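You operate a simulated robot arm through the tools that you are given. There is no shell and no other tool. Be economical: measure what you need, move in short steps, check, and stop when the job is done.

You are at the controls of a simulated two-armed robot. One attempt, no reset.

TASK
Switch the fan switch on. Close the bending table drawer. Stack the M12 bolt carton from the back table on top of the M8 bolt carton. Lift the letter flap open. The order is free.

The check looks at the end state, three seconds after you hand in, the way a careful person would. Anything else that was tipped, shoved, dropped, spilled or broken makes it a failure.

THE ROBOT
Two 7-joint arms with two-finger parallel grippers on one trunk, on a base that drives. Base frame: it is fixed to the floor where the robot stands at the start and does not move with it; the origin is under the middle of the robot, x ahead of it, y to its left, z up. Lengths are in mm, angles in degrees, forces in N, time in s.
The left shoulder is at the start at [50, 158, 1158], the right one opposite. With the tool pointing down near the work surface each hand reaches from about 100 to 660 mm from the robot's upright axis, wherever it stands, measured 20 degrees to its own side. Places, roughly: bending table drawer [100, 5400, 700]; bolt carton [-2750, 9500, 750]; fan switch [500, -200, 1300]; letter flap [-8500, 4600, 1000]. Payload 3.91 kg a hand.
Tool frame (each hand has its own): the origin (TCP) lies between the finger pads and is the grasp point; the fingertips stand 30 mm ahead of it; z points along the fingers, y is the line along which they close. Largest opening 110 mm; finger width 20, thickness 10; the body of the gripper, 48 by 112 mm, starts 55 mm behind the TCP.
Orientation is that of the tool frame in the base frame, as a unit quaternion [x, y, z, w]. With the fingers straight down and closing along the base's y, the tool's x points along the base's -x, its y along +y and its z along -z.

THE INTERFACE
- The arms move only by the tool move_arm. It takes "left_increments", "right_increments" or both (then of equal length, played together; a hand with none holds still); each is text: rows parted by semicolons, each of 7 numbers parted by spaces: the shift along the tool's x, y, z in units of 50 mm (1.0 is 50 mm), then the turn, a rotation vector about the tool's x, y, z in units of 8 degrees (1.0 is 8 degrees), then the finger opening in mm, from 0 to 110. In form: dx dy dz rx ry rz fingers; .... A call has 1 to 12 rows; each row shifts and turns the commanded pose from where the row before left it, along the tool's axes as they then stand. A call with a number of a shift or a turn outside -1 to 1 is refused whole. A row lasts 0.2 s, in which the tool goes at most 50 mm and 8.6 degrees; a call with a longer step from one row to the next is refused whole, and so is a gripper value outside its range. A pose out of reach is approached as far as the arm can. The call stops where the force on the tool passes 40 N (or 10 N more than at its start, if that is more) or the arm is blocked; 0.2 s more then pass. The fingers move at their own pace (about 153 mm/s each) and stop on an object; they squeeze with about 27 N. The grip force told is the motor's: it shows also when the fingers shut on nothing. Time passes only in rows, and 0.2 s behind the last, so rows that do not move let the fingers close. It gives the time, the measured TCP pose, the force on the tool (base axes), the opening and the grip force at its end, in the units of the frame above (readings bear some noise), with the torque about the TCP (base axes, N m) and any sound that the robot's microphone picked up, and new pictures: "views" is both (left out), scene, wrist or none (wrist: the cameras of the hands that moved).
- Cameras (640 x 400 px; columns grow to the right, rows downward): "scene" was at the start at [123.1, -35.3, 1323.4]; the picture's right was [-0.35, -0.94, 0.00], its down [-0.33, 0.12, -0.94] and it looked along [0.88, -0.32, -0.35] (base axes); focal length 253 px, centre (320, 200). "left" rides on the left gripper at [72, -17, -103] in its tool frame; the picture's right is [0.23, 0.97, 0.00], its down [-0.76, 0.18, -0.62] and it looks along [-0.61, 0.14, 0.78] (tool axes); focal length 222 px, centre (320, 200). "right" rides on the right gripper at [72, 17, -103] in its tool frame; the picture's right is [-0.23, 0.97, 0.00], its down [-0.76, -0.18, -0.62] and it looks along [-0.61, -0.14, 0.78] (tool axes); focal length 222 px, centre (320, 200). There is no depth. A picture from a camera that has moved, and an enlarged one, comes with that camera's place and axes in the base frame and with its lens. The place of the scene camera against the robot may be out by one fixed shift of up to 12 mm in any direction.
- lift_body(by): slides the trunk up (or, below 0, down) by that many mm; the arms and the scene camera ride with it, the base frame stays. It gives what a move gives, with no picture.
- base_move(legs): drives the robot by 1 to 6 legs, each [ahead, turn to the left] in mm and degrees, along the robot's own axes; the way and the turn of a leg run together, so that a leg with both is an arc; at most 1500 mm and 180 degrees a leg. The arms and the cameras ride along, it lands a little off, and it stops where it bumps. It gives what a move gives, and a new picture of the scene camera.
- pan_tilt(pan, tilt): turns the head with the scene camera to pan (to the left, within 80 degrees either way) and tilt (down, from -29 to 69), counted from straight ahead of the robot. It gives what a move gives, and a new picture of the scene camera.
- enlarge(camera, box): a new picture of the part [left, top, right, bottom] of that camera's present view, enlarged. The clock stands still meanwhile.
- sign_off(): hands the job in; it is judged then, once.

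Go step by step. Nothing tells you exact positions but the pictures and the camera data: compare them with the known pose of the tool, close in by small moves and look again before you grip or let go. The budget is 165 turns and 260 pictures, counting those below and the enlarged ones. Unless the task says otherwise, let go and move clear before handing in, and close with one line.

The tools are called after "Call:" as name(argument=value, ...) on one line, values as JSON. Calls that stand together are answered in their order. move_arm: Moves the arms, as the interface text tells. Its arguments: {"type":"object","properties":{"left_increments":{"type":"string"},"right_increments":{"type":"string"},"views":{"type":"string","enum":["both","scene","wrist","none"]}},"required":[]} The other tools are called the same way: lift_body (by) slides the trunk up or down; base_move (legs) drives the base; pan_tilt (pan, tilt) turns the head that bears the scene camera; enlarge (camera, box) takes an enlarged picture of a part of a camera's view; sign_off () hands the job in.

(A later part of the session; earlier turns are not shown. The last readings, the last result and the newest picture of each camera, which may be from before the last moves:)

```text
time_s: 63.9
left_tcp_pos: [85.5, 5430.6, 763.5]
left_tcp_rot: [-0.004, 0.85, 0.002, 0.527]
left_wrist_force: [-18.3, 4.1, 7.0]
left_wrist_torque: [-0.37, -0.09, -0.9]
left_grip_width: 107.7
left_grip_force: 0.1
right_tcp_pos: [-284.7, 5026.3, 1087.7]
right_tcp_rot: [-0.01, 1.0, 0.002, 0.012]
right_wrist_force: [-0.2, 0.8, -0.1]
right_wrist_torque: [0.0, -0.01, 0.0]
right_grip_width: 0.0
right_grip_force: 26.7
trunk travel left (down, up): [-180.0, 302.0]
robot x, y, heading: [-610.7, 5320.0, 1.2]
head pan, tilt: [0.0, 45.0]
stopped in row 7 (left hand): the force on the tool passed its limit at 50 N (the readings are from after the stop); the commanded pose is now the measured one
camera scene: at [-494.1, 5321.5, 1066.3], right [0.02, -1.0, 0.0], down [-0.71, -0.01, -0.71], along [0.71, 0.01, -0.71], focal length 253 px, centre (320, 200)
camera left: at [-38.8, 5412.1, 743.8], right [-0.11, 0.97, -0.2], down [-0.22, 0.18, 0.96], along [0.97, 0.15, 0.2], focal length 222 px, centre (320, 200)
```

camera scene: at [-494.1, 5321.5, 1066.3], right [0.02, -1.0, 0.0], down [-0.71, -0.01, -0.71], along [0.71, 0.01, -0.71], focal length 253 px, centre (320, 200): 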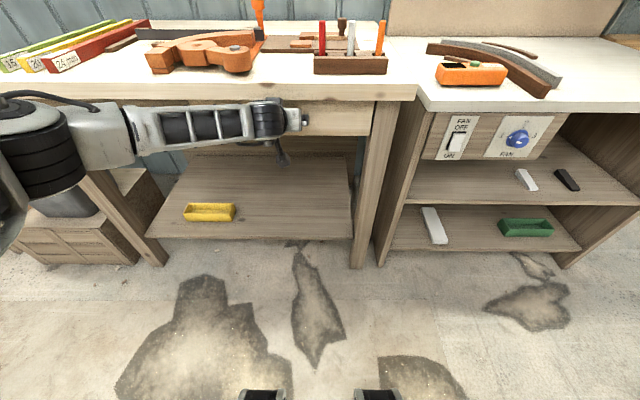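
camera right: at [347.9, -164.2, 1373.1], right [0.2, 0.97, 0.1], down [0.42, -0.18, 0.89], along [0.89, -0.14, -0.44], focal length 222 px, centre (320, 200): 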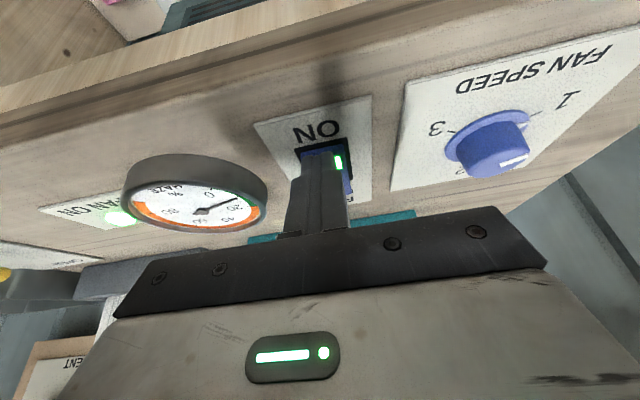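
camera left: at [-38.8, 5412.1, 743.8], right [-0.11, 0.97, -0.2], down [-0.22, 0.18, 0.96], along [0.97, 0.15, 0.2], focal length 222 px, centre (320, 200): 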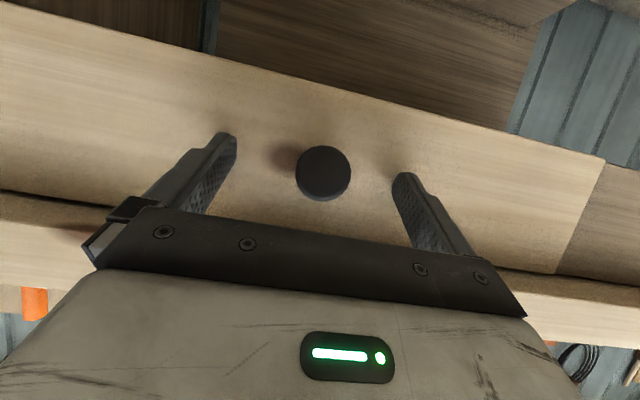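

The drawer met a firm stop and looks flush. I'll retract the left hand straight back and check.

Call:
move_arm(left_increments="0.33 0 -0.67 0 0 0 110; 0.33 0 -0.67 0 0 0 110; 0.33 0 -0.67 0 0 0 110; 0.33 0 -0.67 0 0 0 110; 0.33 0 -0.67 0 0 0 110; 0.33 0 -0.67 0 0 0 110; -0.6 0 -0.4 0 0 0 110; -0.6 0 -0.4 0 0 0 110; -0.6 0 -0.4 0 0 0 110")

```text
time_s: 65.9
left_tcp_pos: [-153.8, 5425.7, 869.5]
left_tcp_rot: [-0.004, 0.851, 0.004, 0.526]
left_wrist_force: [-0.2, 0.3, -0.1]
left_wrist_torque: [-0.02, 0.05, 0.01]
left_grip_width: 110.1
left_grip_force: 0.1
right_tcp_pos: [-283.0, 5026.7, 1086.9]
right_tcp_rot: [-0.009, 1.0, 0.002, 0.011]
right_wrist_force: [0.4, 0.4, -0.1]
right_wrist_torque: [-0.02, -0.01, 0.02]
right_grip_width: 0.0
right_grip_force: 26.7
trunk travel left (down, up): [-180.0, 302.0]
robot x, y, heading: [-610.4, 5325.7, 0.8]
head pan, tilt: [0.0, 45.0]
camera scene: at [-492.1, 5321.2, 1065.8], right [0.02, -1.0, 0.0], down [-0.71, -0.01, -0.71], along [0.71, 0.01, -0.71], focal length 253 px, centre (320, 200)
camera left: at [-278.1, 5406.7, 850.1], right [-0.11, 0.97, -0.2], down [-0.22, 0.17, 0.96], along [0.97, 0.15, 0.19], focal length 222 px, centre (320, 200)
```

scene: 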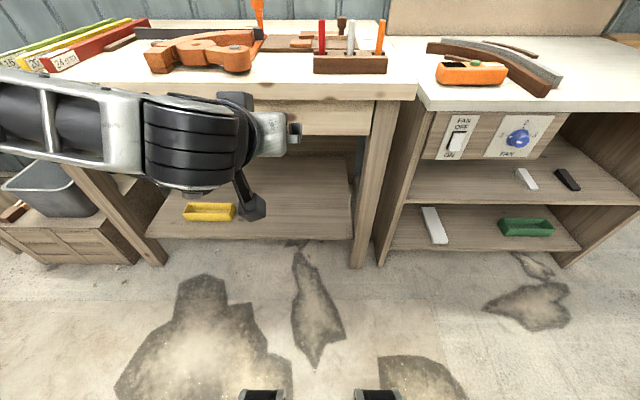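
left: 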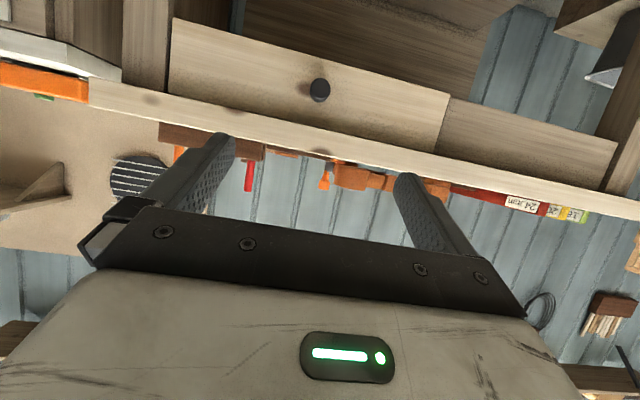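

The drawer is flush. Next I raise the trunk, fold the left hand back down, and turn to look toward the back of the hall.

Call:
lift_body(by=300)

Call:
move_arm(left_increments="0 0.5 0 0 1 0 60; 0 0.5 0 0 1 0 60; 0 0.5 0 0 1 0 60; 0 0.5 0 0 1 0 60; 0 0.5 0 0 1 0 60; 0 0.5 0 0 1 0 60; 0 0.5 0 0 1 0 60; 0.8 0 0 0 1 0 60; 0.8 0 0 0 0 0 60", views="none")

Call:
base_move(legs=[[0, 90]])

Call:
pan_tilt(pan=0, tilt=10)

Call:
pan_tilt(pan=50, tilt=10)

```text
time_s: 68.9
left_tcp_pos: [-152.1, 5425.4, 1168.8]
left_tcp_rot: [-0.005, 0.851, 0.004, 0.526]
left_wrist_force: [-0.6, 0.5, 0.8]
left_wrist_torque: [-0.04, -0.03, 0.0]
left_grip_width: 110.1
left_grip_force: 0.0
right_tcp_pos: [-282.5, 5025.9, 1387.8]
right_tcp_rot: [-0.01, 1.0, 0.002, 0.011]
right_wrist_force: [-0.2, 0.0, 0.1]
right_wrist_torque: [-0.05, 0.01, 0.01]
right_grip_width: 0.0
right_grip_force: 27.1
trunk travel left (down, up): [-480.0, 2.0]
robot x, y, heading: [-612.2, 5317.9, 0.9]
head pan, tilt: [0.0, 45.0]
```

```text
time_s: 70.9
left_tcp_pos: [-238.8, 5600.2, 1167.0]
left_tcp_rot: [-0.007, 1.0, 0.001, -0.005]
left_wrist_force: [-0.4, -0.3, 0.7]
left_wrist_torque: [-0.02, 0.01, 0.02]
left_grip_width: 60.2
left_grip_force: 0.1
right_tcp_pos: [-282.8, 5026.5, 1387.9]
right_tcp_rot: [-0.01, 1.0, 0.002, 0.013]
right_wrist_force: [0.8, 0.1, 0.2]
right_wrist_torque: [0.0, -0.04, 0.01]
right_grip_width: 0.1
right_grip_force: 27.4
trunk travel left (down, up): [-480.0, 2.0]
robot x, y, heading: [-610.1, 5321.9, 1.0]
head pan, tilt: [0.0, 45.0]
```

```text
time_s: 75.0
left_tcp_pos: [-880.1, 5701.1, 1167.2]
left_tcp_rot: [-0.705, 0.709, -0.002, -0.003]
left_wrist_force: [0.5, 0.3, -0.7]
left_wrist_torque: [-0.01, -0.01, -0.03]
left_grip_width: 60.1
left_grip_force: 0.1
right_tcp_pos: [-307.4, 5643.0, 1388.8]
right_tcp_rot: [0.707, -0.707, -0.01, -0.006]
right_wrist_force: [-0.9, -1.0, -0.4]
right_wrist_torque: [-0.01, 0.0, -0.04]
right_grip_width: 0.0
right_grip_force: 27.3
trunk travel left (down, up): [-480.0, 2.0]
robot x, y, heading: [-607.4, 5322.7, 89.7]
head pan, tilt: [0.0, 45.0]
camera scene: at [-613.1, 5440.6, 1365.8], right [1.0, 0.0, 0.0], down [0.0, -0.71, -0.71], along [0.0, 0.71, -0.71], focal length 253 px, centre (320, 200)
```

scene: 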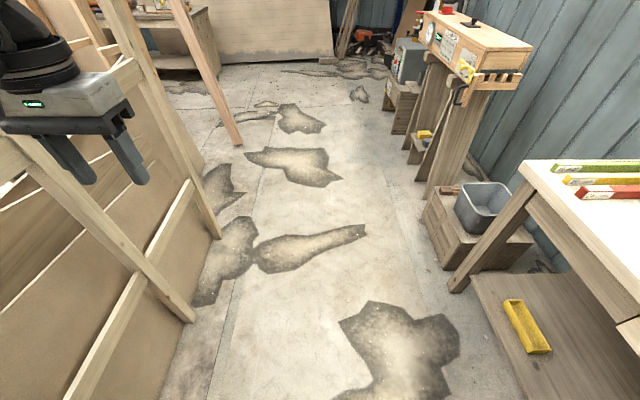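

```text
time_s: 76.0
left_tcp_pos: [-880.2, 5700.5, 1166.4]
left_tcp_rot: [-0.705, 0.71, -0.002, -0.004]
left_wrist_force: [-0.3, 0.1, 0.7]
left_wrist_torque: [-0.03, -0.02, 0.0]
left_grip_width: 60.3
left_grip_force: 0.1
right_tcp_pos: [-307.5, 5641.5, 1387.2]
right_tcp_rot: [0.707, -0.707, -0.009, -0.007]
right_wrist_force: [-0.2, -0.2, 0.5]
right_wrist_torque: [0.02, 0.0, 0.02]
right_grip_width: 0.1
right_grip_force: 27.0
trunk travel left (down, up): [-480.0, 2.0]
robot x, y, heading: [-606.5, 5324.5, 89.7]
head pan, tilt: [0.0, 10.0]
camera scene: at [-613.0, 5452.3, 1420.7], right [1.0, 0.0, 0.0], down [0.0, -0.17, -0.98], along [0.0, 0.98, -0.17], focal length 253 px, centre (320, 200)
```

scene: 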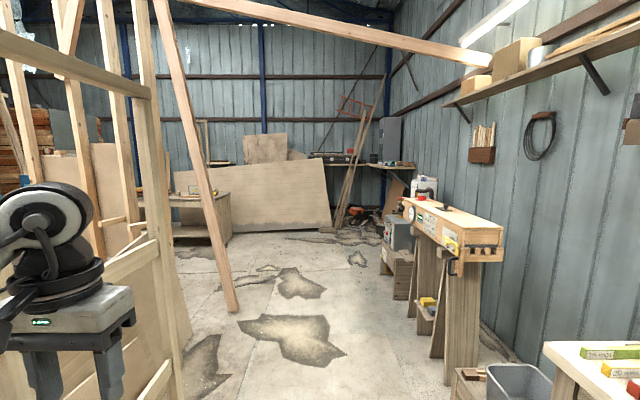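

```text
time_s: 77.2
left_tcp_pos: [-879.8, 5701.6, 1166.5]
left_tcp_rot: [-0.704, 0.71, -0.002, -0.004]
left_wrist_force: [0.4, -0.2, 0.8]
left_wrist_torque: [0.0, 0.03, 0.0]
left_grip_width: 59.9
left_grip_force: 0.1
right_tcp_pos: [-307.5, 5642.0, 1386.8]
right_tcp_rot: [-0.707, 0.707, 0.01, 0.006]
right_wrist_force: [0.2, 0.2, 0.6]
right_wrist_torque: [0.01, 0.02, 0.06]
right_grip_width: 0.0
right_grip_force: 27.0
trunk travel left (down, up): [-480.0, 2.0]
robot x, y, heading: [-609.2, 5323.5, 89.6]
head pan, tilt: [50.0, 10.0]
camera scene: at [-684.2, 5419.3, 1420.8], right [0.65, 0.76, 0.0], down [0.13, -0.11, -0.98], along [-0.75, 0.64, -0.17], focal length 253 px, centre (320, 200)
```

scene: 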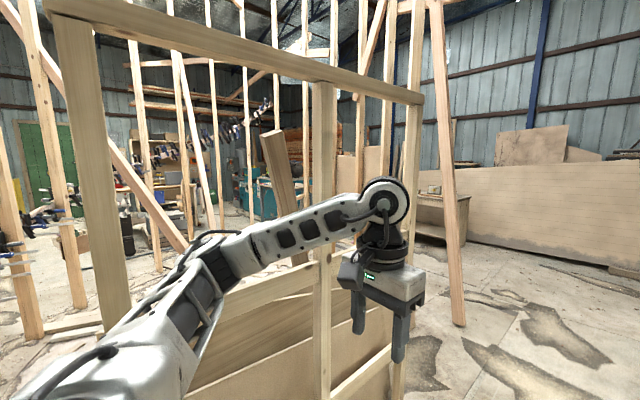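

A wood frame stands on the left at x≈-1270 with a brace foot near [-1400,7570]. The back table is visible at about x -2700, y 9600. I'll drive straight to y≈8400, then turn left and look.

Call:
base_move(legs=[[1500, 0], [1500, 0], [0, 60]])

Call:
pan_tilt(pan=10, tilt=20)

```text
time_s: 94.2
left_tcp_pos: [-1041.6, 8299.7, 1167.8]
left_tcp_rot: [0.954, -0.3, 0.004, 0.002]
left_wrist_force: [-0.4, -0.5, 0.1]
left_wrist_torque: [0.02, 0.03, 0.0]
left_grip_width: 60.0
left_grip_force: 0.1
right_tcp_pos: [-667.9, 8738.3, 1387.2]
right_tcp_rot: [0.955, -0.296, -0.012, -0.001]
right_wrist_force: [0.2, -0.1, 0.5]
right_wrist_torque: [0.0, 0.02, 0.02]
right_grip_width: 0.0
right_grip_force: 27.2
trunk travel left (down, up): [-480.0, 2.0]
robot x, y, heading: [-574.0, 8308.5, 145.3]
head pan, tilt: [50.0, 10.0]
camera scene: at [-702.4, 8302.9, 1420.8], right [-0.26, 0.96, 0.0], down [0.17, 0.05, -0.98], along [-0.95, -0.26, -0.17], focal length 253 px, centre (320, 200)
```

scene: 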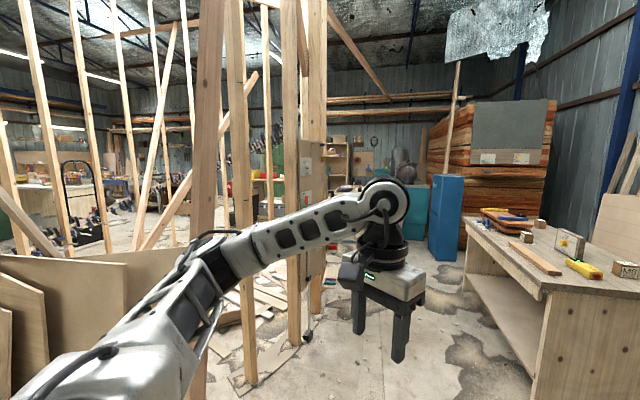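

```text
time_s: 95.3
left_tcp_pos: [-1039.5, 8299.1, 1166.8]
left_tcp_rot: [0.954, -0.3, 0.004, 0.002]
left_wrist_force: [0.1, 0.1, 0.2]
left_wrist_torque: [-0.04, -0.01, -0.02]
left_grip_width: 60.1
left_grip_force: 0.0
right_tcp_pos: [-668.1, 8738.1, 1387.0]
right_tcp_rot: [0.955, -0.295, -0.012, 0.0]
right_wrist_force: [0.8, 0.6, 0.9]
right_wrist_torque: [0.01, 0.03, 0.01]
right_grip_width: 0.0
right_grip_force: 26.9
trunk travel left (down, up): [-480.0, 2.0]
robot x, y, heading: [-577.7, 8310.3, 145.3]
head pan, tilt: [10.0, 20.0]
camera scene: at [-697.2, 8366.4, 1404.5], right [0.42, 0.91, 0.0], down [0.31, -0.14, -0.94], along [-0.85, 0.39, -0.34], focal length 253 px, centre (320, 200)
```

scene: 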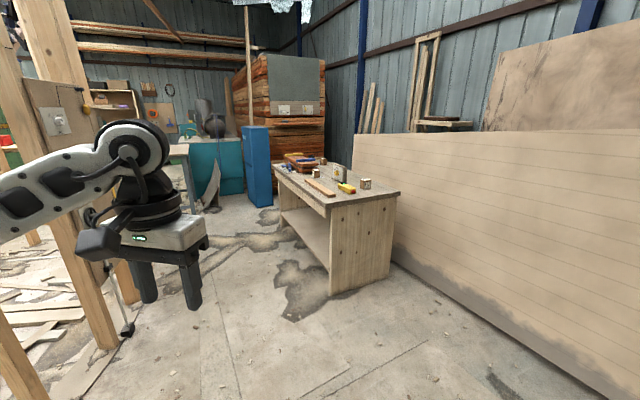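

The back table spans x -3500 to -2130 with its front at y≈9130, and the cartons sit near the right end. I'll drive to about [-2500,8620] and face the table.

Call:
base_move(legs=[[0, 26], [1000, 0], [850, 0], [0, -80]])

Call:
pan_tilt(pan=0, tilt=35)

```text
time_s: 109.3
left_tcp_pos: [-2676.9, 8966.6, 1167.9]
left_tcp_rot: [0.717, -0.697, 0.001, 0.004]
left_wrist_force: [0.5, 0.4, 0.7]
left_wrist_torque: [0.01, -0.04, -0.03]
left_grip_width: 60.1
left_grip_force: 0.1
right_tcp_pos: [-2101.8, 8928.5, 1387.3]
right_tcp_rot: [0.719, -0.694, -0.01, -0.006]
right_wrist_force: [-0.4, -0.2, -0.5]
right_wrist_torque: [-0.01, 0.01, 0.02]
right_grip_width: 0.0
right_grip_force: 27.6
trunk travel left (down, up): [-480.0, 2.0]
robot x, y, heading: [-2395.7, 8598.9, 91.6]
head pan, tilt: [10.0, 20.0]
camera scene: at [-2417.9, 8725.8, 1404.5], right [0.98, 0.2, 0.0], down [0.07, -0.33, -0.94], along [-0.19, 0.92, -0.34], focal length 253 px, centre (320, 200)
```

scene: 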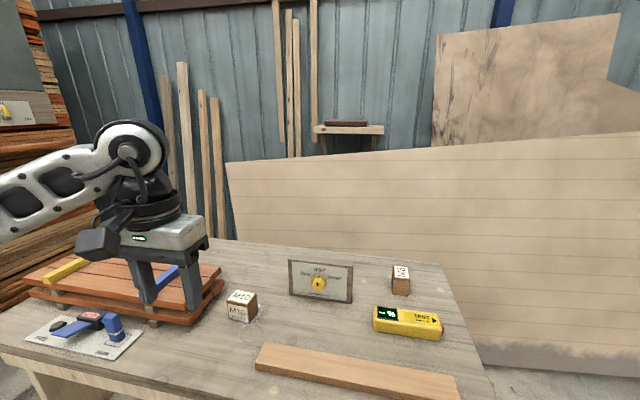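

```text
time_s: 110.0
left_tcp_pos: [-2676.0, 8967.7, 1166.8]
left_tcp_rot: [0.717, -0.697, 0.002, 0.004]
left_wrist_force: [-0.4, 0.2, -0.1]
left_wrist_torque: [0.0, 0.01, 0.0]
left_grip_width: 60.2
left_grip_force: 0.1
right_tcp_pos: [-2102.8, 8928.9, 1388.1]
right_tcp_rot: [0.72, -0.694, -0.011, -0.006]
right_wrist_force: [-0.4, -0.2, 0.7]
right_wrist_torque: [0.04, -0.02, 0.03]
right_grip_width: 0.1
right_grip_force: 26.9
trunk travel left (down, up): [-480.0, 2.0]
robot x, y, heading: [-2392.8, 8599.4, 91.9]
head pan, tilt: [0.0, 35.0]
camera scene: at [-2401.8, 8722.7, 1380.7], right [1.0, 0.03, 0.0], down [0.02, -0.57, -0.82], along [-0.03, 0.82, -0.57], focal length 253 px, centre (320, 200)
```

scene: 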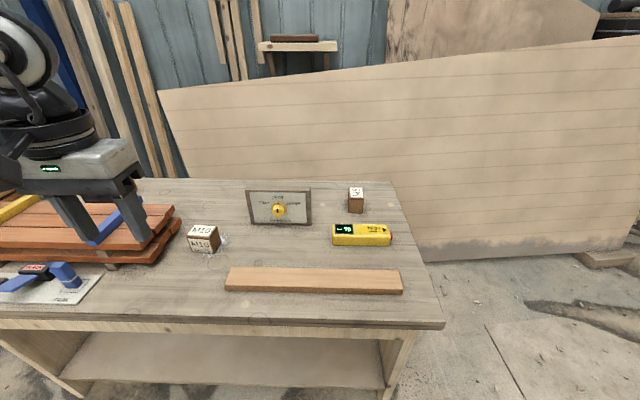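

Two cartons are visible here. I'll read their labels and the rest of the table to the left.

Call:
enlarge(camera="scene", box=[160, 160, 400, 310])

Call:
enlarge(camera="scene", box=[330, 170, 394, 210])

Call:
pan_tilt(pan=50, tilt=35)

```text
2.67 times, centred on (280, 235) of scene
camera zoom: at [-2401.8, 8722.7, 1380.7], right [1.0, 0.03, 0.0], down [0.02, -0.57, -0.82], along [-0.03, 0.82, -0.57], focal length 674 px, centre (427, 107)
```

zoom: 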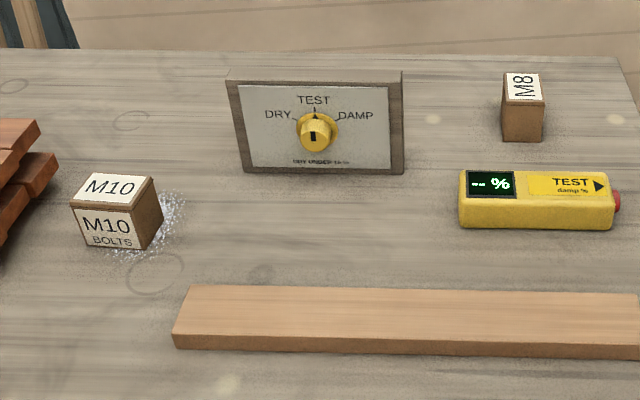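

```text
10.00 times, centred on (362, 190) of scene
camera zoom: at [-2401.8, 8722.7, 1380.7], right [1.0, 0.03, 0.0], down [0.02, -0.57, -0.82], along [-0.03, 0.82, -0.57], focal length 2527 px, centre (-100, 300)
```

zoom: 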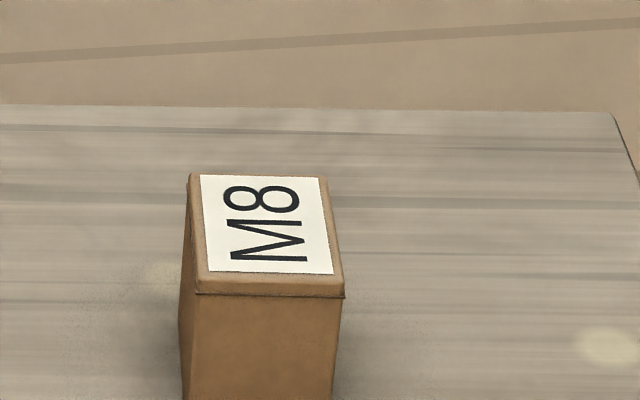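

```text
time_s: 111.2
left_tcp_pos: [-2675.3, 8965.6, 1167.6]
left_tcp_rot: [0.717, -0.697, 0.003, 0.004]
left_wrist_force: [-0.8, 0.9, 1.1]
left_wrist_torque: [-0.01, -0.01, -0.05]
left_grip_width: 60.1
left_grip_force: 0.2
right_tcp_pos: [-2103.8, 8928.9, 1387.3]
right_tcp_rot: [0.719, -0.695, -0.01, -0.006]
right_wrist_force: [0.3, 0.1, -1.6]
right_wrist_torque: [0.02, -0.02, -0.03]
right_grip_width: 0.0
right_grip_force: 27.2
trunk travel left (down, up): [-480.0, 2.0]
robot x, y, heading: [-2392.9, 8595.4, 91.7]
head pan, tilt: [50.0, 35.0]
camera scene: at [-2468.1, 8689.2, 1380.7], right [0.62, 0.79, 0.0], down [0.45, -0.36, -0.82], along [-0.64, 0.51, -0.57], focal length 253 px, centre (320, 200)
```

scene: 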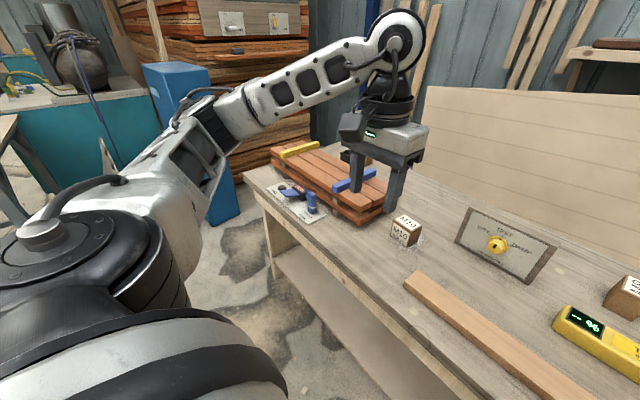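

M10 and M8 are in view; M12 may be hidden behind the left hand. I'll look through the left wrist camera.

Call:
enlarge(camera="left", box=[0, 0, 640, 400])

Call:
enlarge(camera="right", box=[0, 0, 640, 400])

```text
1.00 times, centred on (320, 200) of left (not enlarged: the box is as wide or as high as the picture)
camera zoom: at [-2657.9, 8895.3, 1270.0], right [-0.97, -0.25, 0.0], down [-0.2, 0.76, 0.62], along [-0.16, 0.6, -0.79], focal length 222 px, centre (320, 200)
```

zoom: 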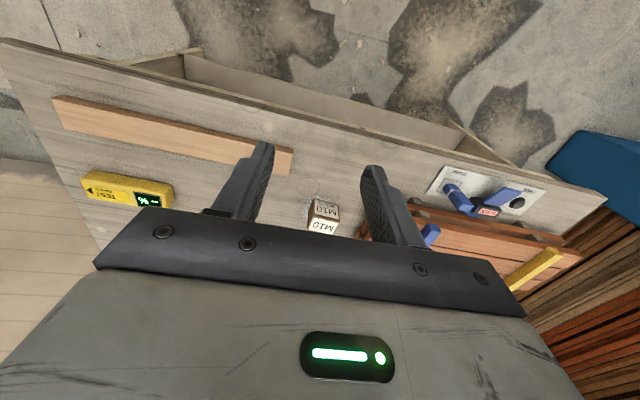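

```text
1.00 times, centred on (320, 200) of right (not enlarged: the box is as wide or as high as the picture)
camera zoom: at [-2116.1, 8853.1, 1489.1], right [-0.98, 0.19, 0.01], down [0.15, 0.75, 0.64], along [0.12, 0.63, -0.77], focal length 222 px, centre (320, 200)
```

zoom: 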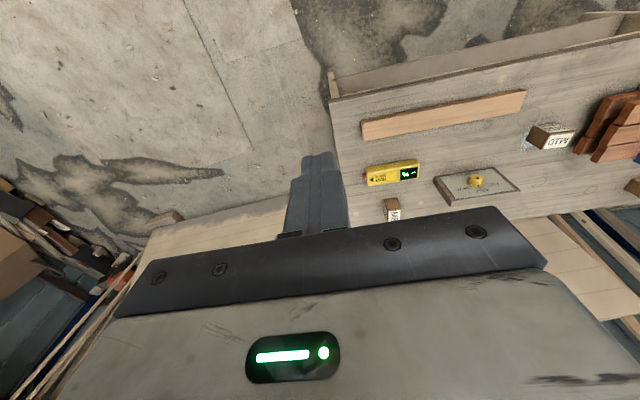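

The right camera shows another box behind the reddish boards, possibly M12. I'll lift the left hand to clear the view.

Call:
move_arm(left_increments="0 0 -1 0 0 0 60; 0 0 -1 0 0 0 60; 0 0 -1 0 0 0 60; 0 0 -1 0 0 0 60; 0 0 -1 0 0 0 60; 0.8 0 0 0 0 0 60", views="none")

Call:
pan_tilt(pan=28, tilt=35)

Call:
enlarge(camera="scene", box=[80, 120, 320, 270])

```text
time_s: 112.6
left_tcp_pos: [-2679.5, 8929.1, 1417.4]
left_tcp_rot: [0.717, -0.698, 0.003, 0.003]
left_wrist_force: [0.0, -0.1, -0.2]
left_wrist_torque: [0.05, 0.01, 0.01]
left_grip_width: 60.1
left_grip_force: 0.0
right_tcp_pos: [-2104.5, 8926.4, 1388.6]
right_tcp_rot: [0.719, -0.695, -0.01, -0.007]
right_wrist_force: [0.5, -0.8, 0.9]
right_wrist_torque: [0.04, -0.03, 0.02]
right_grip_width: 0.0
right_grip_force: 27.0
trunk travel left (down, up): [-480.0, 2.0]
robot x, y, heading: [-2394.3, 8595.9, 91.8]
head pan, tilt: [50.0, 35.0]
```

```text
time_s: 113.5
left_tcp_pos: [-2678.2, 8930.2, 1417.0]
left_tcp_rot: [0.717, -0.697, 0.003, 0.003]
left_wrist_force: [0.5, -1.3, -0.8]
left_wrist_torque: [0.0, 0.01, -0.01]
left_grip_width: 59.8
left_grip_force: 0.0
right_tcp_pos: [-2102.2, 8927.8, 1387.4]
right_tcp_rot: [0.719, -0.695, -0.01, -0.006]
right_wrist_force: [0.0, 0.2, -0.3]
right_wrist_torque: [-0.01, -0.03, 0.01]
right_grip_width: 0.0
right_grip_force: 27.1
trunk travel left (down, up): [-480.0, 2.0]
robot x, y, heading: [-2396.0, 8597.3, 91.7]
head pan, tilt: [28.0, 35.0]
camera scene: at [-2443.0, 8710.9, 1380.7], right [0.87, 0.5, 0.0], down [0.29, -0.5, -0.82], along [-0.41, 0.71, -0.57], focal length 253 px, centre (320, 200)
```

scene: 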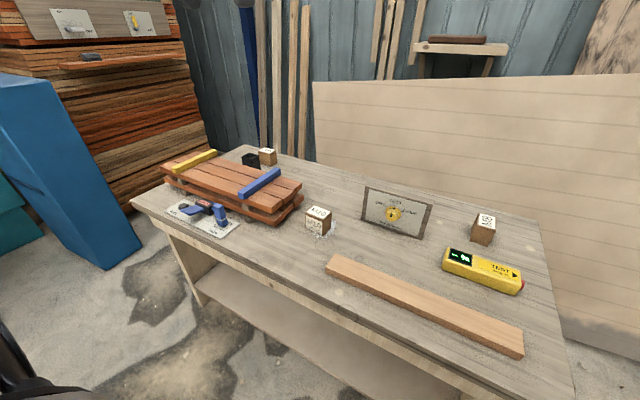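

```text
2.67 times, centred on (200, 195) of scene
camera zoom: at [-2443.0, 8710.9, 1380.7], right [0.87, 0.5, 0.0], down [0.29, -0.5, -0.82], along [-0.41, 0.71, -0.57], focal length 674 px, centre (640, 213)
```

zoom: 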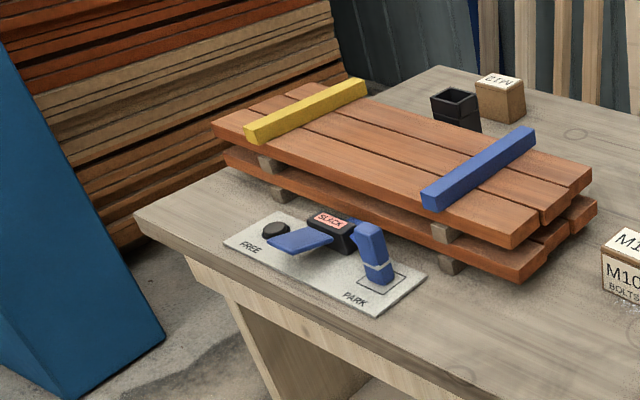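

A box labelled apparently "M12" is at the back left beside a black cup, at roughly [-3330,9670]. I'll verify the label.

Call:
enlarge(camera="scene", box=[230, 135, 310, 185])

Call:
move_arm(left_increments="0 0 0 0 0 1 60; 0 0 0 0 0 1 60; 0 0 0 0 0 1 60; 0 0 0 0 0 1 60; 0 0 0 0 0 1 60; 0 0 0 0 0 1 60; 0 0 0 0 0 1 60; 0 0 0 0 0 1 60; 0 0 0 0 0 1 60; 0 0 0 0 0 1 60; 0 0 0 0 0 1 60; 0 0 0 0 0 1 60", views="none")

```text
8.00 times, centred on (270, 160) of scene
camera zoom: at [-2443.0, 8710.9, 1380.7], right [0.87, 0.5, 0.0], down [0.29, -0.5, -0.82], along [-0.41, 0.71, -0.57], focal length 2021 px, centre (720, 520)
```

zoom: 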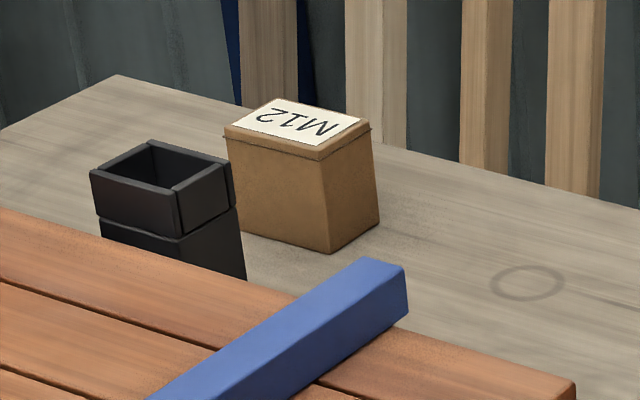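

```text
time_s: 116.1
left_tcp_pos: [-2529.1, 8824.5, 1298.5]
left_tcp_rot: [0.038, 0.999, -0.004, 0.0]
left_wrist_force: [0.9, 0.4, -0.2]
left_wrist_torque: [0.01, -0.01, -0.03]
left_grip_width: 59.8
left_grip_force: 0.1
left hand out of reach, approached as far as the arm can: row 4, 5, 6, 7, 8, 9, 10, 11, 12
right_tcp_pos: [-2101.9, 8929.2, 1387.4]
right_tcp_rot: [0.72, -0.694, -0.01, -0.006]
right_wrist_force: [-0.2, -0.4, -0.9]
right_wrist_torque: [0.03, 0.03, -0.03]
right_grip_width: 0.0
right_grip_force: 27.5
trunk travel left (down, up): [-480.0, 2.0]
robot x, y, heading: [-2393.1, 8597.7, 91.8]
head pan, tilt: [28.0, 35.0]
```

M12 is confirmed. To keep the wrist camera clear of the boards and cup I want the hand rolled 180°, so I'll lower the trunk for slack and finish the roll.

Call:
lift_body(by=-200)

Call:
move_arm(left_increments="0 0.5 0 0 0 1 60; 0 0.5 0 0 0 1 60; 0 0.5 0 0 0 1 60; 0 0.5 0 0 0 1 60; 0 0 0 0 0 1 60; 0 0 0 0 0 1 60; 0 0 0 0 0 1 60; 0 0 0 0 0 1 60; 0 0 0 0 0 1 60; 0 0 0 0 0 1 60; 0 0 0 0 0 0.5 60", views="wrist")

```text
time_s: 118.2
left_tcp_pos: [-2529.3, 8824.1, 1098.1]
left_tcp_rot: [0.036, 0.999, -0.004, 0.001]
left_wrist_force: [-0.2, 0.7, 0.5]
left_wrist_torque: [-0.01, 0.02, -0.01]
left_grip_width: 60.0
left_grip_force: 0.1
right_tcp_pos: [-2102.3, 8929.1, 1187.4]
right_tcp_rot: [0.719, -0.695, -0.01, -0.006]
right_wrist_force: [-0.4, 0.3, 1.0]
right_wrist_torque: [-0.03, -0.03, 0.01]
right_grip_width: 0.0
right_grip_force: 26.9
trunk travel left (down, up): [-280.0, 202.0]
robot x, y, heading: [-2395.8, 8597.7, 92.1]
head pan, tilt: [28.0, 35.0]
```

```text
time_s: 119.7
left_tcp_pos: [-2429.9, 8745.8, 1068.3]
left_tcp_rot: [0.361, 0.929, -0.06, 0.046]
left_wrist_force: [0.1, 0.3, 0.7]
left_wrist_torque: [-0.01, -0.01, -0.01]
left_grip_width: 60.0
left_grip_force: 0.1
left hand out of reach, approached as far as the arm can: row 1, 2, 3, 4, 5, 6, 7
right_tcp_pos: [-2102.6, 8926.9, 1189.3]
right_tcp_rot: [0.72, -0.694, -0.01, -0.006]
right_wrist_force: [0.5, -0.3, -0.5]
right_wrist_torque: [-0.07, -0.05, -0.01]
right_grip_width: 0.0
right_grip_force: 26.8
trunk travel left (down, up): [-280.0, 202.0]
robot x, y, heading: [-2394.0, 8601.1, 91.9]
head pan, tilt: [28.0, 35.0]
stopped in row 7 (left hand): the force on the tool passed its limit at 88 N (the readings are from after the stop); the commanded pose is now the measured one
camera left: at [-2500.1, 8795.8, 1161.0], right [0.49, 0.86, -0.1], down [0.65, -0.29, 0.7], along [0.58, -0.41, -0.71], focal length 222 px, centre (320, 200)
```

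left: 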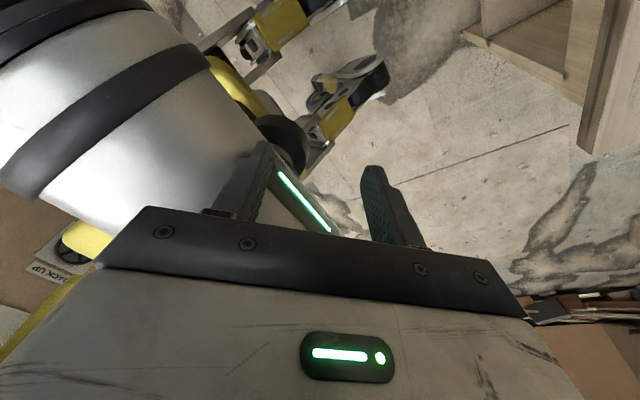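

I pushed the wrong way and touched my own body. I'll move the left hand out forward-left, away from it.

Call:
move_arm(left_increments="0 0.5 0 0 0 0 60; 0.95 0.1 -0.2 0 0 0 60; 0.95 0.1 -0.2 0 0 0 60; 0.95 0.1 -0.2 0 0 0 60; 0.95 0.1 -0.2 0 0 0 60; 0.95 0.1 -0.2 0 0 0 60", views="scene")

```text
time_s: 121.1
left_tcp_pos: [-2530.1, 8731.4, 1056.7]
left_tcp_rot: [0.363, 0.929, -0.058, 0.047]
left_wrist_force: [11.9, 2.8, 13.1]
left_wrist_torque: [-0.4, -0.08, 0.39]
left_grip_width: 55.1
left_grip_force: 0.1
left hand out of reach, approached as far as the arm can: row 1, 2, 3, 4, 5, 6
right_tcp_pos: [-2103.2, 8928.6, 1187.7]
right_tcp_rot: [0.719, -0.695, -0.009, -0.007]
right_wrist_force: [-0.3, 0.6, 0.0]
right_wrist_torque: [0.01, 0.0, 0.01]
right_grip_width: 0.2
right_grip_force: 27.4
trunk travel left (down, up): [-280.0, 202.0]
robot x, y, heading: [-2397.0, 8595.6, 91.6]
head pan, tilt: [28.0, 35.0]
camera scene: at [-2442.9, 8711.1, 1180.7], right [0.87, 0.5, 0.0], down [0.29, -0.5, -0.82], along [-0.41, 0.71, -0.57], focal length 253 px, centre (320, 200)
```

scene: 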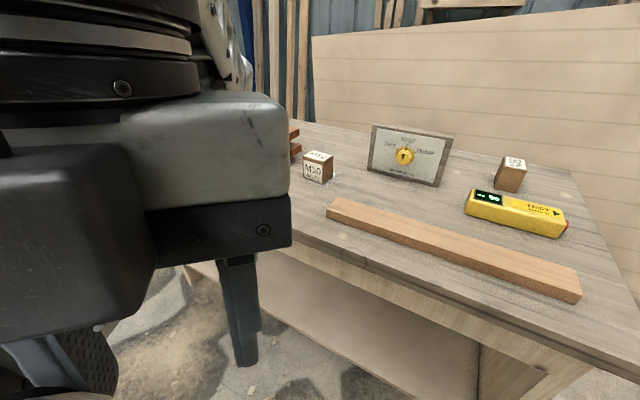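

The wrist is at a joint limit, so I'll unroll it and move out from the body.

Call:
move_arm(left_increments="0 0 0 0 0 -1 60; 0 0 0 0 0 -1 60; 0 0 0 0 0 -1 60; 0 0 0 0 0 -1 60; 0 0 0 0 0 -1 60", views="scene")

```text
time_s: 121.7
left_tcp_pos: [-2536.0, 8735.0, 1055.0]
left_tcp_rot: [0.252, 0.966, -0.057, 0.027]
left_wrist_force: [2.6, 8.0, -1.7]
left_wrist_torque: [0.24, -0.07, 0.01]
left_grip_width: 56.2
left_grip_force: 0.1
right_tcp_pos: [-2101.6, 8928.2, 1187.1]
right_tcp_rot: [0.72, -0.694, -0.009, -0.007]
right_wrist_force: [0.1, 1.0, -0.6]
right_wrist_torque: [-0.02, -0.01, 0.01]
right_grip_width: 0.3
right_grip_force: 27.3
trunk travel left (down, up): [-280.0, 202.0]
robot x, y, heading: [-2394.6, 8597.5, 91.6]
head pan, tilt: [28.0, 35.0]
stopped in row 2 (left hand): the force on the tool passed its limit at 45 N (the readings are from after the stop); the commanded pose is now the measured one
camera scene: at [-2442.8, 8711.1, 1180.7], right [0.87, 0.5, 0.0], down [0.28, -0.5, -0.82], along [-0.41, 0.71, -0.57], focal length 253 px, centre (320, 200)
```

scene: 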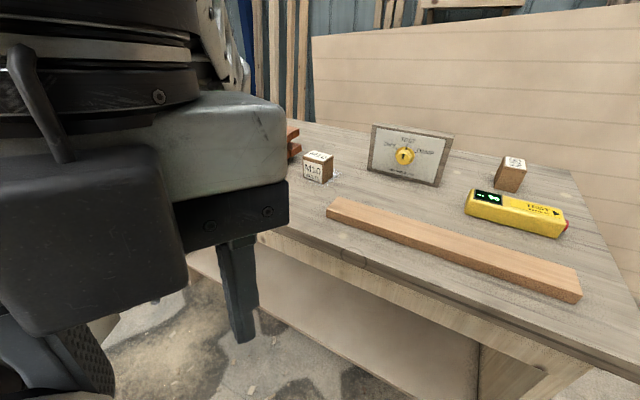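

Now I push the hand forward (+y) away from the body.

Call:
move_arm(left_increments="0.2 0.4 0 0 0 0 60; 0.45 0.8 0 0 0 0 60; 0.45 0.8 0 0 0 0 60; 0.45 0.8 0 0 0 0 60", views="scene")

```text
time_s: 122.7
left_tcp_pos: [-2493.5, 8778.2, 1024.8]
left_tcp_rot: [0.251, 0.966, -0.058, 0.028]
left_wrist_force: [0.0, 0.2, -0.6]
left_wrist_torque: [0.01, -0.01, -0.01]
left_grip_width: 60.2
left_grip_force: 0.1
left hand out of reach, approached as far as the arm can: row 2, 3, 4
right_tcp_pos: [-2102.5, 8927.8, 1186.5]
right_tcp_rot: [0.719, -0.694, -0.01, -0.006]
right_wrist_force: [1.0, 0.5, -0.2]
right_wrist_torque: [0.0, -0.01, 0.01]
right_grip_width: 0.0
right_grip_force: 27.2
trunk travel left (down, up): [-280.0, 202.0]
robot x, y, heading: [-2393.9, 8598.3, 91.8]
head pan, tilt: [28.0, 35.0]
camera scene: at [-2442.6, 8711.1, 1180.7], right [0.87, 0.5, 0.0], down [0.28, -0.5, -0.82], along [-0.41, 0.71, -0.57], focal length 253 px, centre (320, 200)
```

scene: 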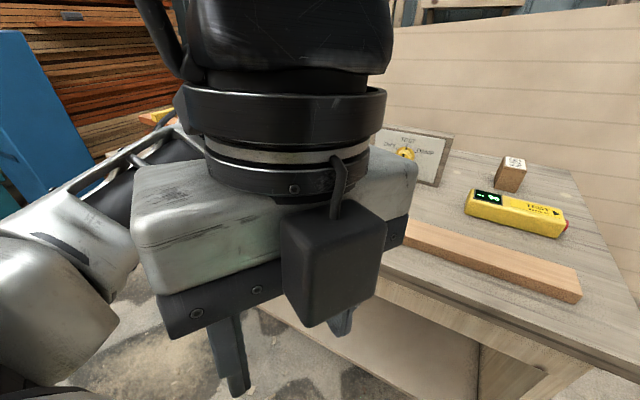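

It's free of contact now. I'll keep unrolling to the normal orientation.

Call:
move_arm(left_increments="0 0 0 0 0 -1 60; 0 0 0 0 0 -1 60; 0 0 0 0 0 -1 60; 0 0 0 0 0 -1 60; 0 0 0 0 0 -1 60; 0 0 0 0 0 -1 60; 0 0 0 0 0 -1 60; 0 0 0 0 0 -1 60; 0 0 0 0 0 -1 60; 0 0 0 0 0 -1 60; 0 0 0 0 0 -1 60", views="none")

```text
time_s: 125.1
left_tcp_pos: [-2492.8, 8778.1, 1025.0]
left_tcp_rot: [-0.49, 0.869, -0.061, -0.021]
left_wrist_force: [-0.5, 0.0, -0.9]
left_wrist_torque: [0.02, 0.0, 0.0]
left_grip_width: 59.9
left_grip_force: 0.1
right_tcp_pos: [-2102.7, 8928.4, 1187.5]
right_tcp_rot: [0.719, -0.694, -0.01, -0.006]
right_wrist_force: [0.7, -0.5, -0.6]
right_wrist_torque: [-0.03, 0.01, -0.02]
right_grip_width: 0.1
right_grip_force: 26.5
trunk travel left (down, up): [-280.0, 202.0]
robot x, y, heading: [-2396.7, 8598.5, 91.9]
head pan, tilt: [28.0, 35.0]
```

I'll move it to a free place ahead and try the roll the other way.

Call:
move_arm(left_increments="-0.5 0.6 -0.1 0 0 0 60; -0.5 0.6 -0.1 0 0 0 60; -0.5 0.6 -0.1 0 0 0 60; -0.5 0.6 -0.1 0 0 0 60; 0 0 0 0 0 -1 60; 0 0 0 0 0 -1 60; 0 0 0 0 0 -1 60; 0 0 0 0 0 -1 60; 0 0 0 0 0 -1 60; 0 0 0 0 0 -1 60; 0 0 0 0 0 -1 60; 0 0 0 0 0 -1 60", views="none")

Call:
move_arm(left_increments="0 0 0 0 0 -1 60; 0 0 0 0 0 -1 60; 0 0 0 0 0 -1 60; 0 0 0 0 0 -1 60; 0 0 0 0 0 -1 60; 0 0 0 0 0 -1 60; 0 0 0 0 0 -1 60; 0 0 0 0 0 -1 60; 0 0 0 0 0 -1 60; 0 0 0 0 0 -1 60; 0 0 0 0 0 -1 60; 0 0 0 0 0 -1 60", views="scene")

```text
time_s: 127.7
left_tcp_pos: [-2545.2, 8928.4, 1025.2]
left_tcp_rot: [0.876, -0.478, 0.04, 0.05]
left_wrist_force: [0.0, -0.1, 0.2]
left_wrist_torque: [0.0, -0.03, 0.04]
left_grip_width: 60.3
left_grip_force: 0.1
right_tcp_pos: [-2102.2, 8927.8, 1187.7]
right_tcp_rot: [0.719, -0.695, -0.011, -0.006]
right_wrist_force: [-0.5, 0.7, 0.2]
right_wrist_torque: [0.01, 0.03, -0.02]
right_grip_width: 0.0
right_grip_force: 27.7
trunk travel left (down, up): [-280.0, 202.0]
robot x, y, heading: [-2392.3, 8596.3, 91.7]
head pan, tilt: [28.0, 35.0]
```

```text
time_s: 130.3
left_tcp_pos: [-2542.7, 8929.2, 1025.9]
left_tcp_rot: [0.941, 0.333, -0.01, 0.063]
left_wrist_force: [0.5, -0.3, 0.1]
left_wrist_torque: [0.03, 0.0, 0.02]
left_grip_width: 60.0
left_grip_force: 0.1
right_tcp_pos: [-2101.8, 8928.0, 1188.1]
right_tcp_rot: [0.719, -0.695, -0.01, -0.007]
right_wrist_force: [-0.2, 0.6, -0.5]
right_wrist_torque: [-0.03, -0.01, 0.02]
right_grip_width: 0.0
right_grip_force: 27.3
trunk travel left (down, up): [-280.0, 202.0]
robot x, y, heading: [-2393.5, 8596.5, 91.9]
head pan, tilt: [28.0, 35.0]
camera scene: at [-2442.8, 8711.1, 1180.7], right [0.87, 0.5, 0.0], down [0.28, -0.5, -0.82], along [-0.41, 0.71, -0.57], focal length 253 px, centre (320, 200)
```

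scene: 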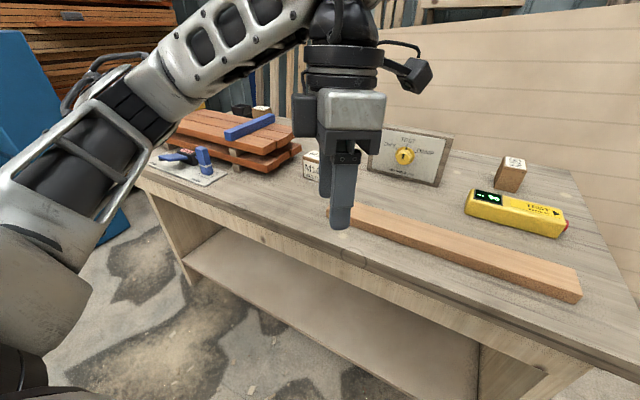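

The negative roll works. I'll finish it with six more rows.

Call:
move_arm(left_increments="0 0 0 0 0 -1 60; 0 0 0 0 0 -1 60; 0 0 0 0 0 -1 60; 0 0 0 0 0 -1 60; 0 0 0 0 0 -1 60; 0 0 0 0 0 -1 60; 0 0 0 0 0 -0.4 60", views="both")

```text
time_s: 131.9
left_tcp_pos: [-2544.9, 8927.8, 1026.0]
left_tcp_rot: [0.705, 0.706, -0.037, 0.052]
left_wrist_force: [0.4, -1.2, 0.2]
left_wrist_torque: [0.0, -0.01, -0.01]
left_grip_width: 60.0
left_grip_force: 0.0
right_tcp_pos: [-2103.0, 8927.8, 1187.9]
right_tcp_rot: [0.72, -0.694, -0.01, -0.006]
right_wrist_force: [-1.3, 0.5, -0.1]
right_wrist_torque: [0.01, 0.01, 0.03]
right_grip_width: 0.2
right_grip_force: 27.0
trunk travel left (down, up): [-280.0, 202.0]
robot x, y, heading: [-2393.3, 8598.2, 92.0]
head pan, tilt: [28.0, 35.0]
camera scene: at [-2442.8, 8711.1, 1180.7], right [0.87, 0.5, 0.0], down [0.28, -0.5, -0.82], along [-0.41, 0.71, -0.57], focal length 253 px, centre (320, 200)
camera left: at [-2564.2, 9012.5, 1117.5], right [0.97, 0.23, -0.01], down [0.16, -0.68, 0.72], along [0.16, -0.7, -0.7], focal length 222 px, centre (320, 200)
```

scene: 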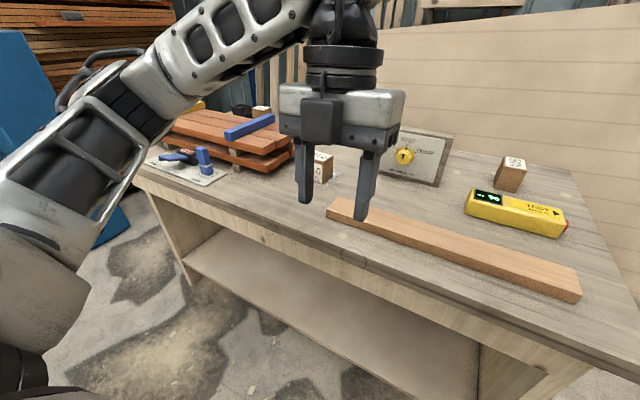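
left: 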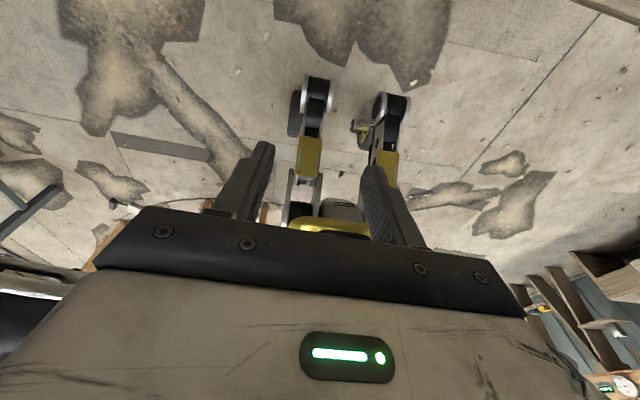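

The left hand is now flipped, so the camera pod will sit above when it tilts forward. Next I drive to about [-3240,8720] and face azimuth ≈50°, bringing the left shoulder toward M12.

Call:
base_move(legs=[[0, 80], [858, 0], [0, -110]])

Call:
pan_tilt(pan=30, tilt=25)

```text
time_s: 144.3
left_tcp_pos: [-3226.9, 9067.7, 1023.9]
left_tcp_rot: [0.845, 0.532, -0.048, 0.043]
left_wrist_force: [0.8, -0.2, 0.8]
left_wrist_torque: [0.01, 0.01, -0.04]
left_grip_width: 60.0
left_grip_force: 0.1
right_tcp_pos: [-2827.8, 8876.1, 1188.6]
right_tcp_rot: [-0.547, 0.837, 0.008, 0.008]
right_wrist_force: [0.2, 0.4, -0.6]
right_wrist_torque: [-0.05, 0.0, 0.03]
right_grip_width: 0.1
right_grip_force: 27.1
trunk travel left (down, up): [-280.0, 202.0]
robot x, y, heading: [-3232.0, 8706.3, 65.8]
head pan, tilt: [28.0, 35.0]
camera scene: at [-3228.2, 8825.4, 1180.7], right [1.0, 0.07, 0.0], down [0.04, -0.57, -0.82], along [-0.06, 0.82, -0.57], focal length 253 px, centre (320, 200)
```

scene: 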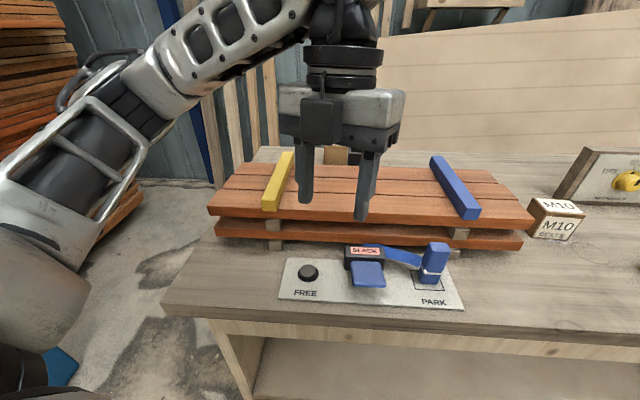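

```text
time_s: 145.1
left_tcp_pos: [-3227.5, 9067.7, 1026.4]
left_tcp_rot: [0.846, 0.53, -0.047, 0.043]
left_wrist_force: [0.1, 0.5, 0.3]
left_wrist_torque: [0.03, 0.05, 0.02]
left_grip_width: 60.2
left_grip_force: 0.0
right_tcp_pos: [-2828.8, 8876.2, 1186.6]
right_tcp_rot: [-0.546, 0.837, 0.007, 0.008]
right_wrist_force: [0.3, -0.2, 0.5]
right_wrist_torque: [-0.02, 0.01, 0.01]
right_grip_width: 0.1
right_grip_force: 26.8
trunk travel left (down, up): [-280.0, 202.0]
robot x, y, heading: [-3232.9, 8703.3, 66.0]
head pan, tilt: [30.0, 25.0]
camera scene: at [-3231.7, 8829.2, 1196.4], right [0.99, 0.11, 0.0], down [0.05, -0.42, -0.91], along [-0.1, 0.9, -0.42], focal length 253 px, centre (320, 200)
```

scene: 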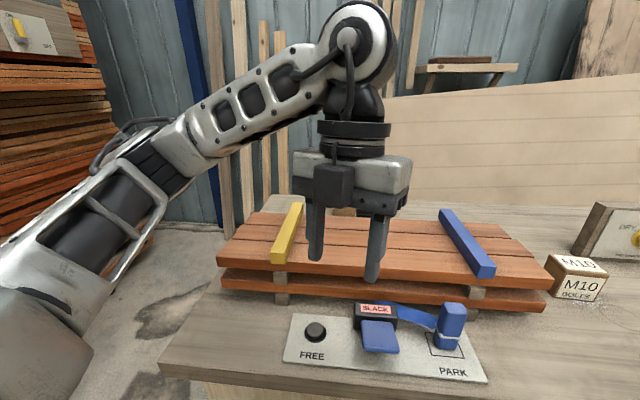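

M12 now triangulates to about [-3235,9572] with its top at z≈870. The hand hides it, so I'll raise the hand for a clear look.

Call:
move_arm(left_increments="0 0 -1 0 0 0 110; 0 0 -1 0 0 0 110; 0 0 -1 0 0 0 110; 0 0 -0.6 0 0 0 110", views="scene")

Call:
enlarge(camera="scene", box=[270, 170, 430, 270])

```text
time_s: 146.1
left_tcp_pos: [-3221.8, 9088.8, 1204.8]
left_tcp_rot: [0.845, 0.53, -0.047, 0.044]
left_wrist_force: [-0.7, 0.4, 0.0]
left_wrist_torque: [0.02, 0.0, -0.02]
left_grip_width: 110.1
left_grip_force: 0.2
right_tcp_pos: [-2828.5, 8875.3, 1187.6]
right_tcp_rot: [-0.547, 0.837, 0.008, 0.007]
right_wrist_force: [0.3, 0.1, -0.2]
right_wrist_torque: [0.0, -0.01, -0.03]
right_grip_width: 0.1
right_grip_force: 26.9
trunk travel left (down, up): [-280.0, 202.0]
robot x, y, heading: [-3235.3, 8703.0, 66.3]
head pan, tilt: [30.0, 25.0]
camera scene: at [-3231.6, 8828.7, 1196.5], right [0.99, 0.11, 0.0], down [0.05, -0.42, -0.91], along [-0.1, 0.9, -0.42], focal length 253 px, centre (320, 200)
```

scene: 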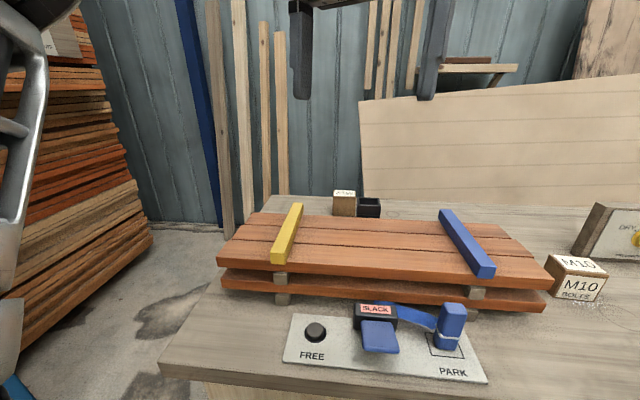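

```text
4.00 times, centred on (350, 220) of scene
camera zoom: at [-3231.6, 8828.7, 1196.5], right [0.99, 0.11, 0.0], down [0.05, -0.42, -0.91], along [-0.1, 0.9, -0.42], focal length 1011 px, centre (200, 120)
```

zoom: 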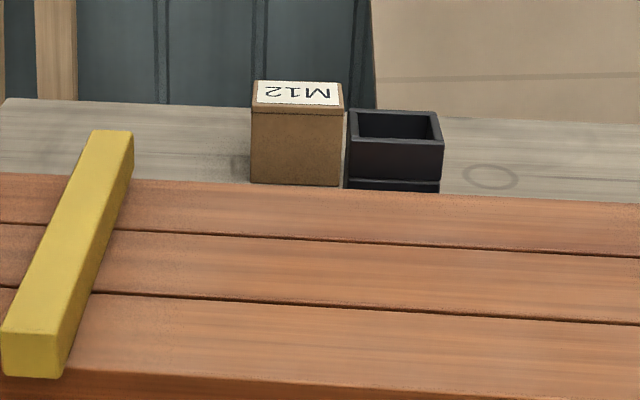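

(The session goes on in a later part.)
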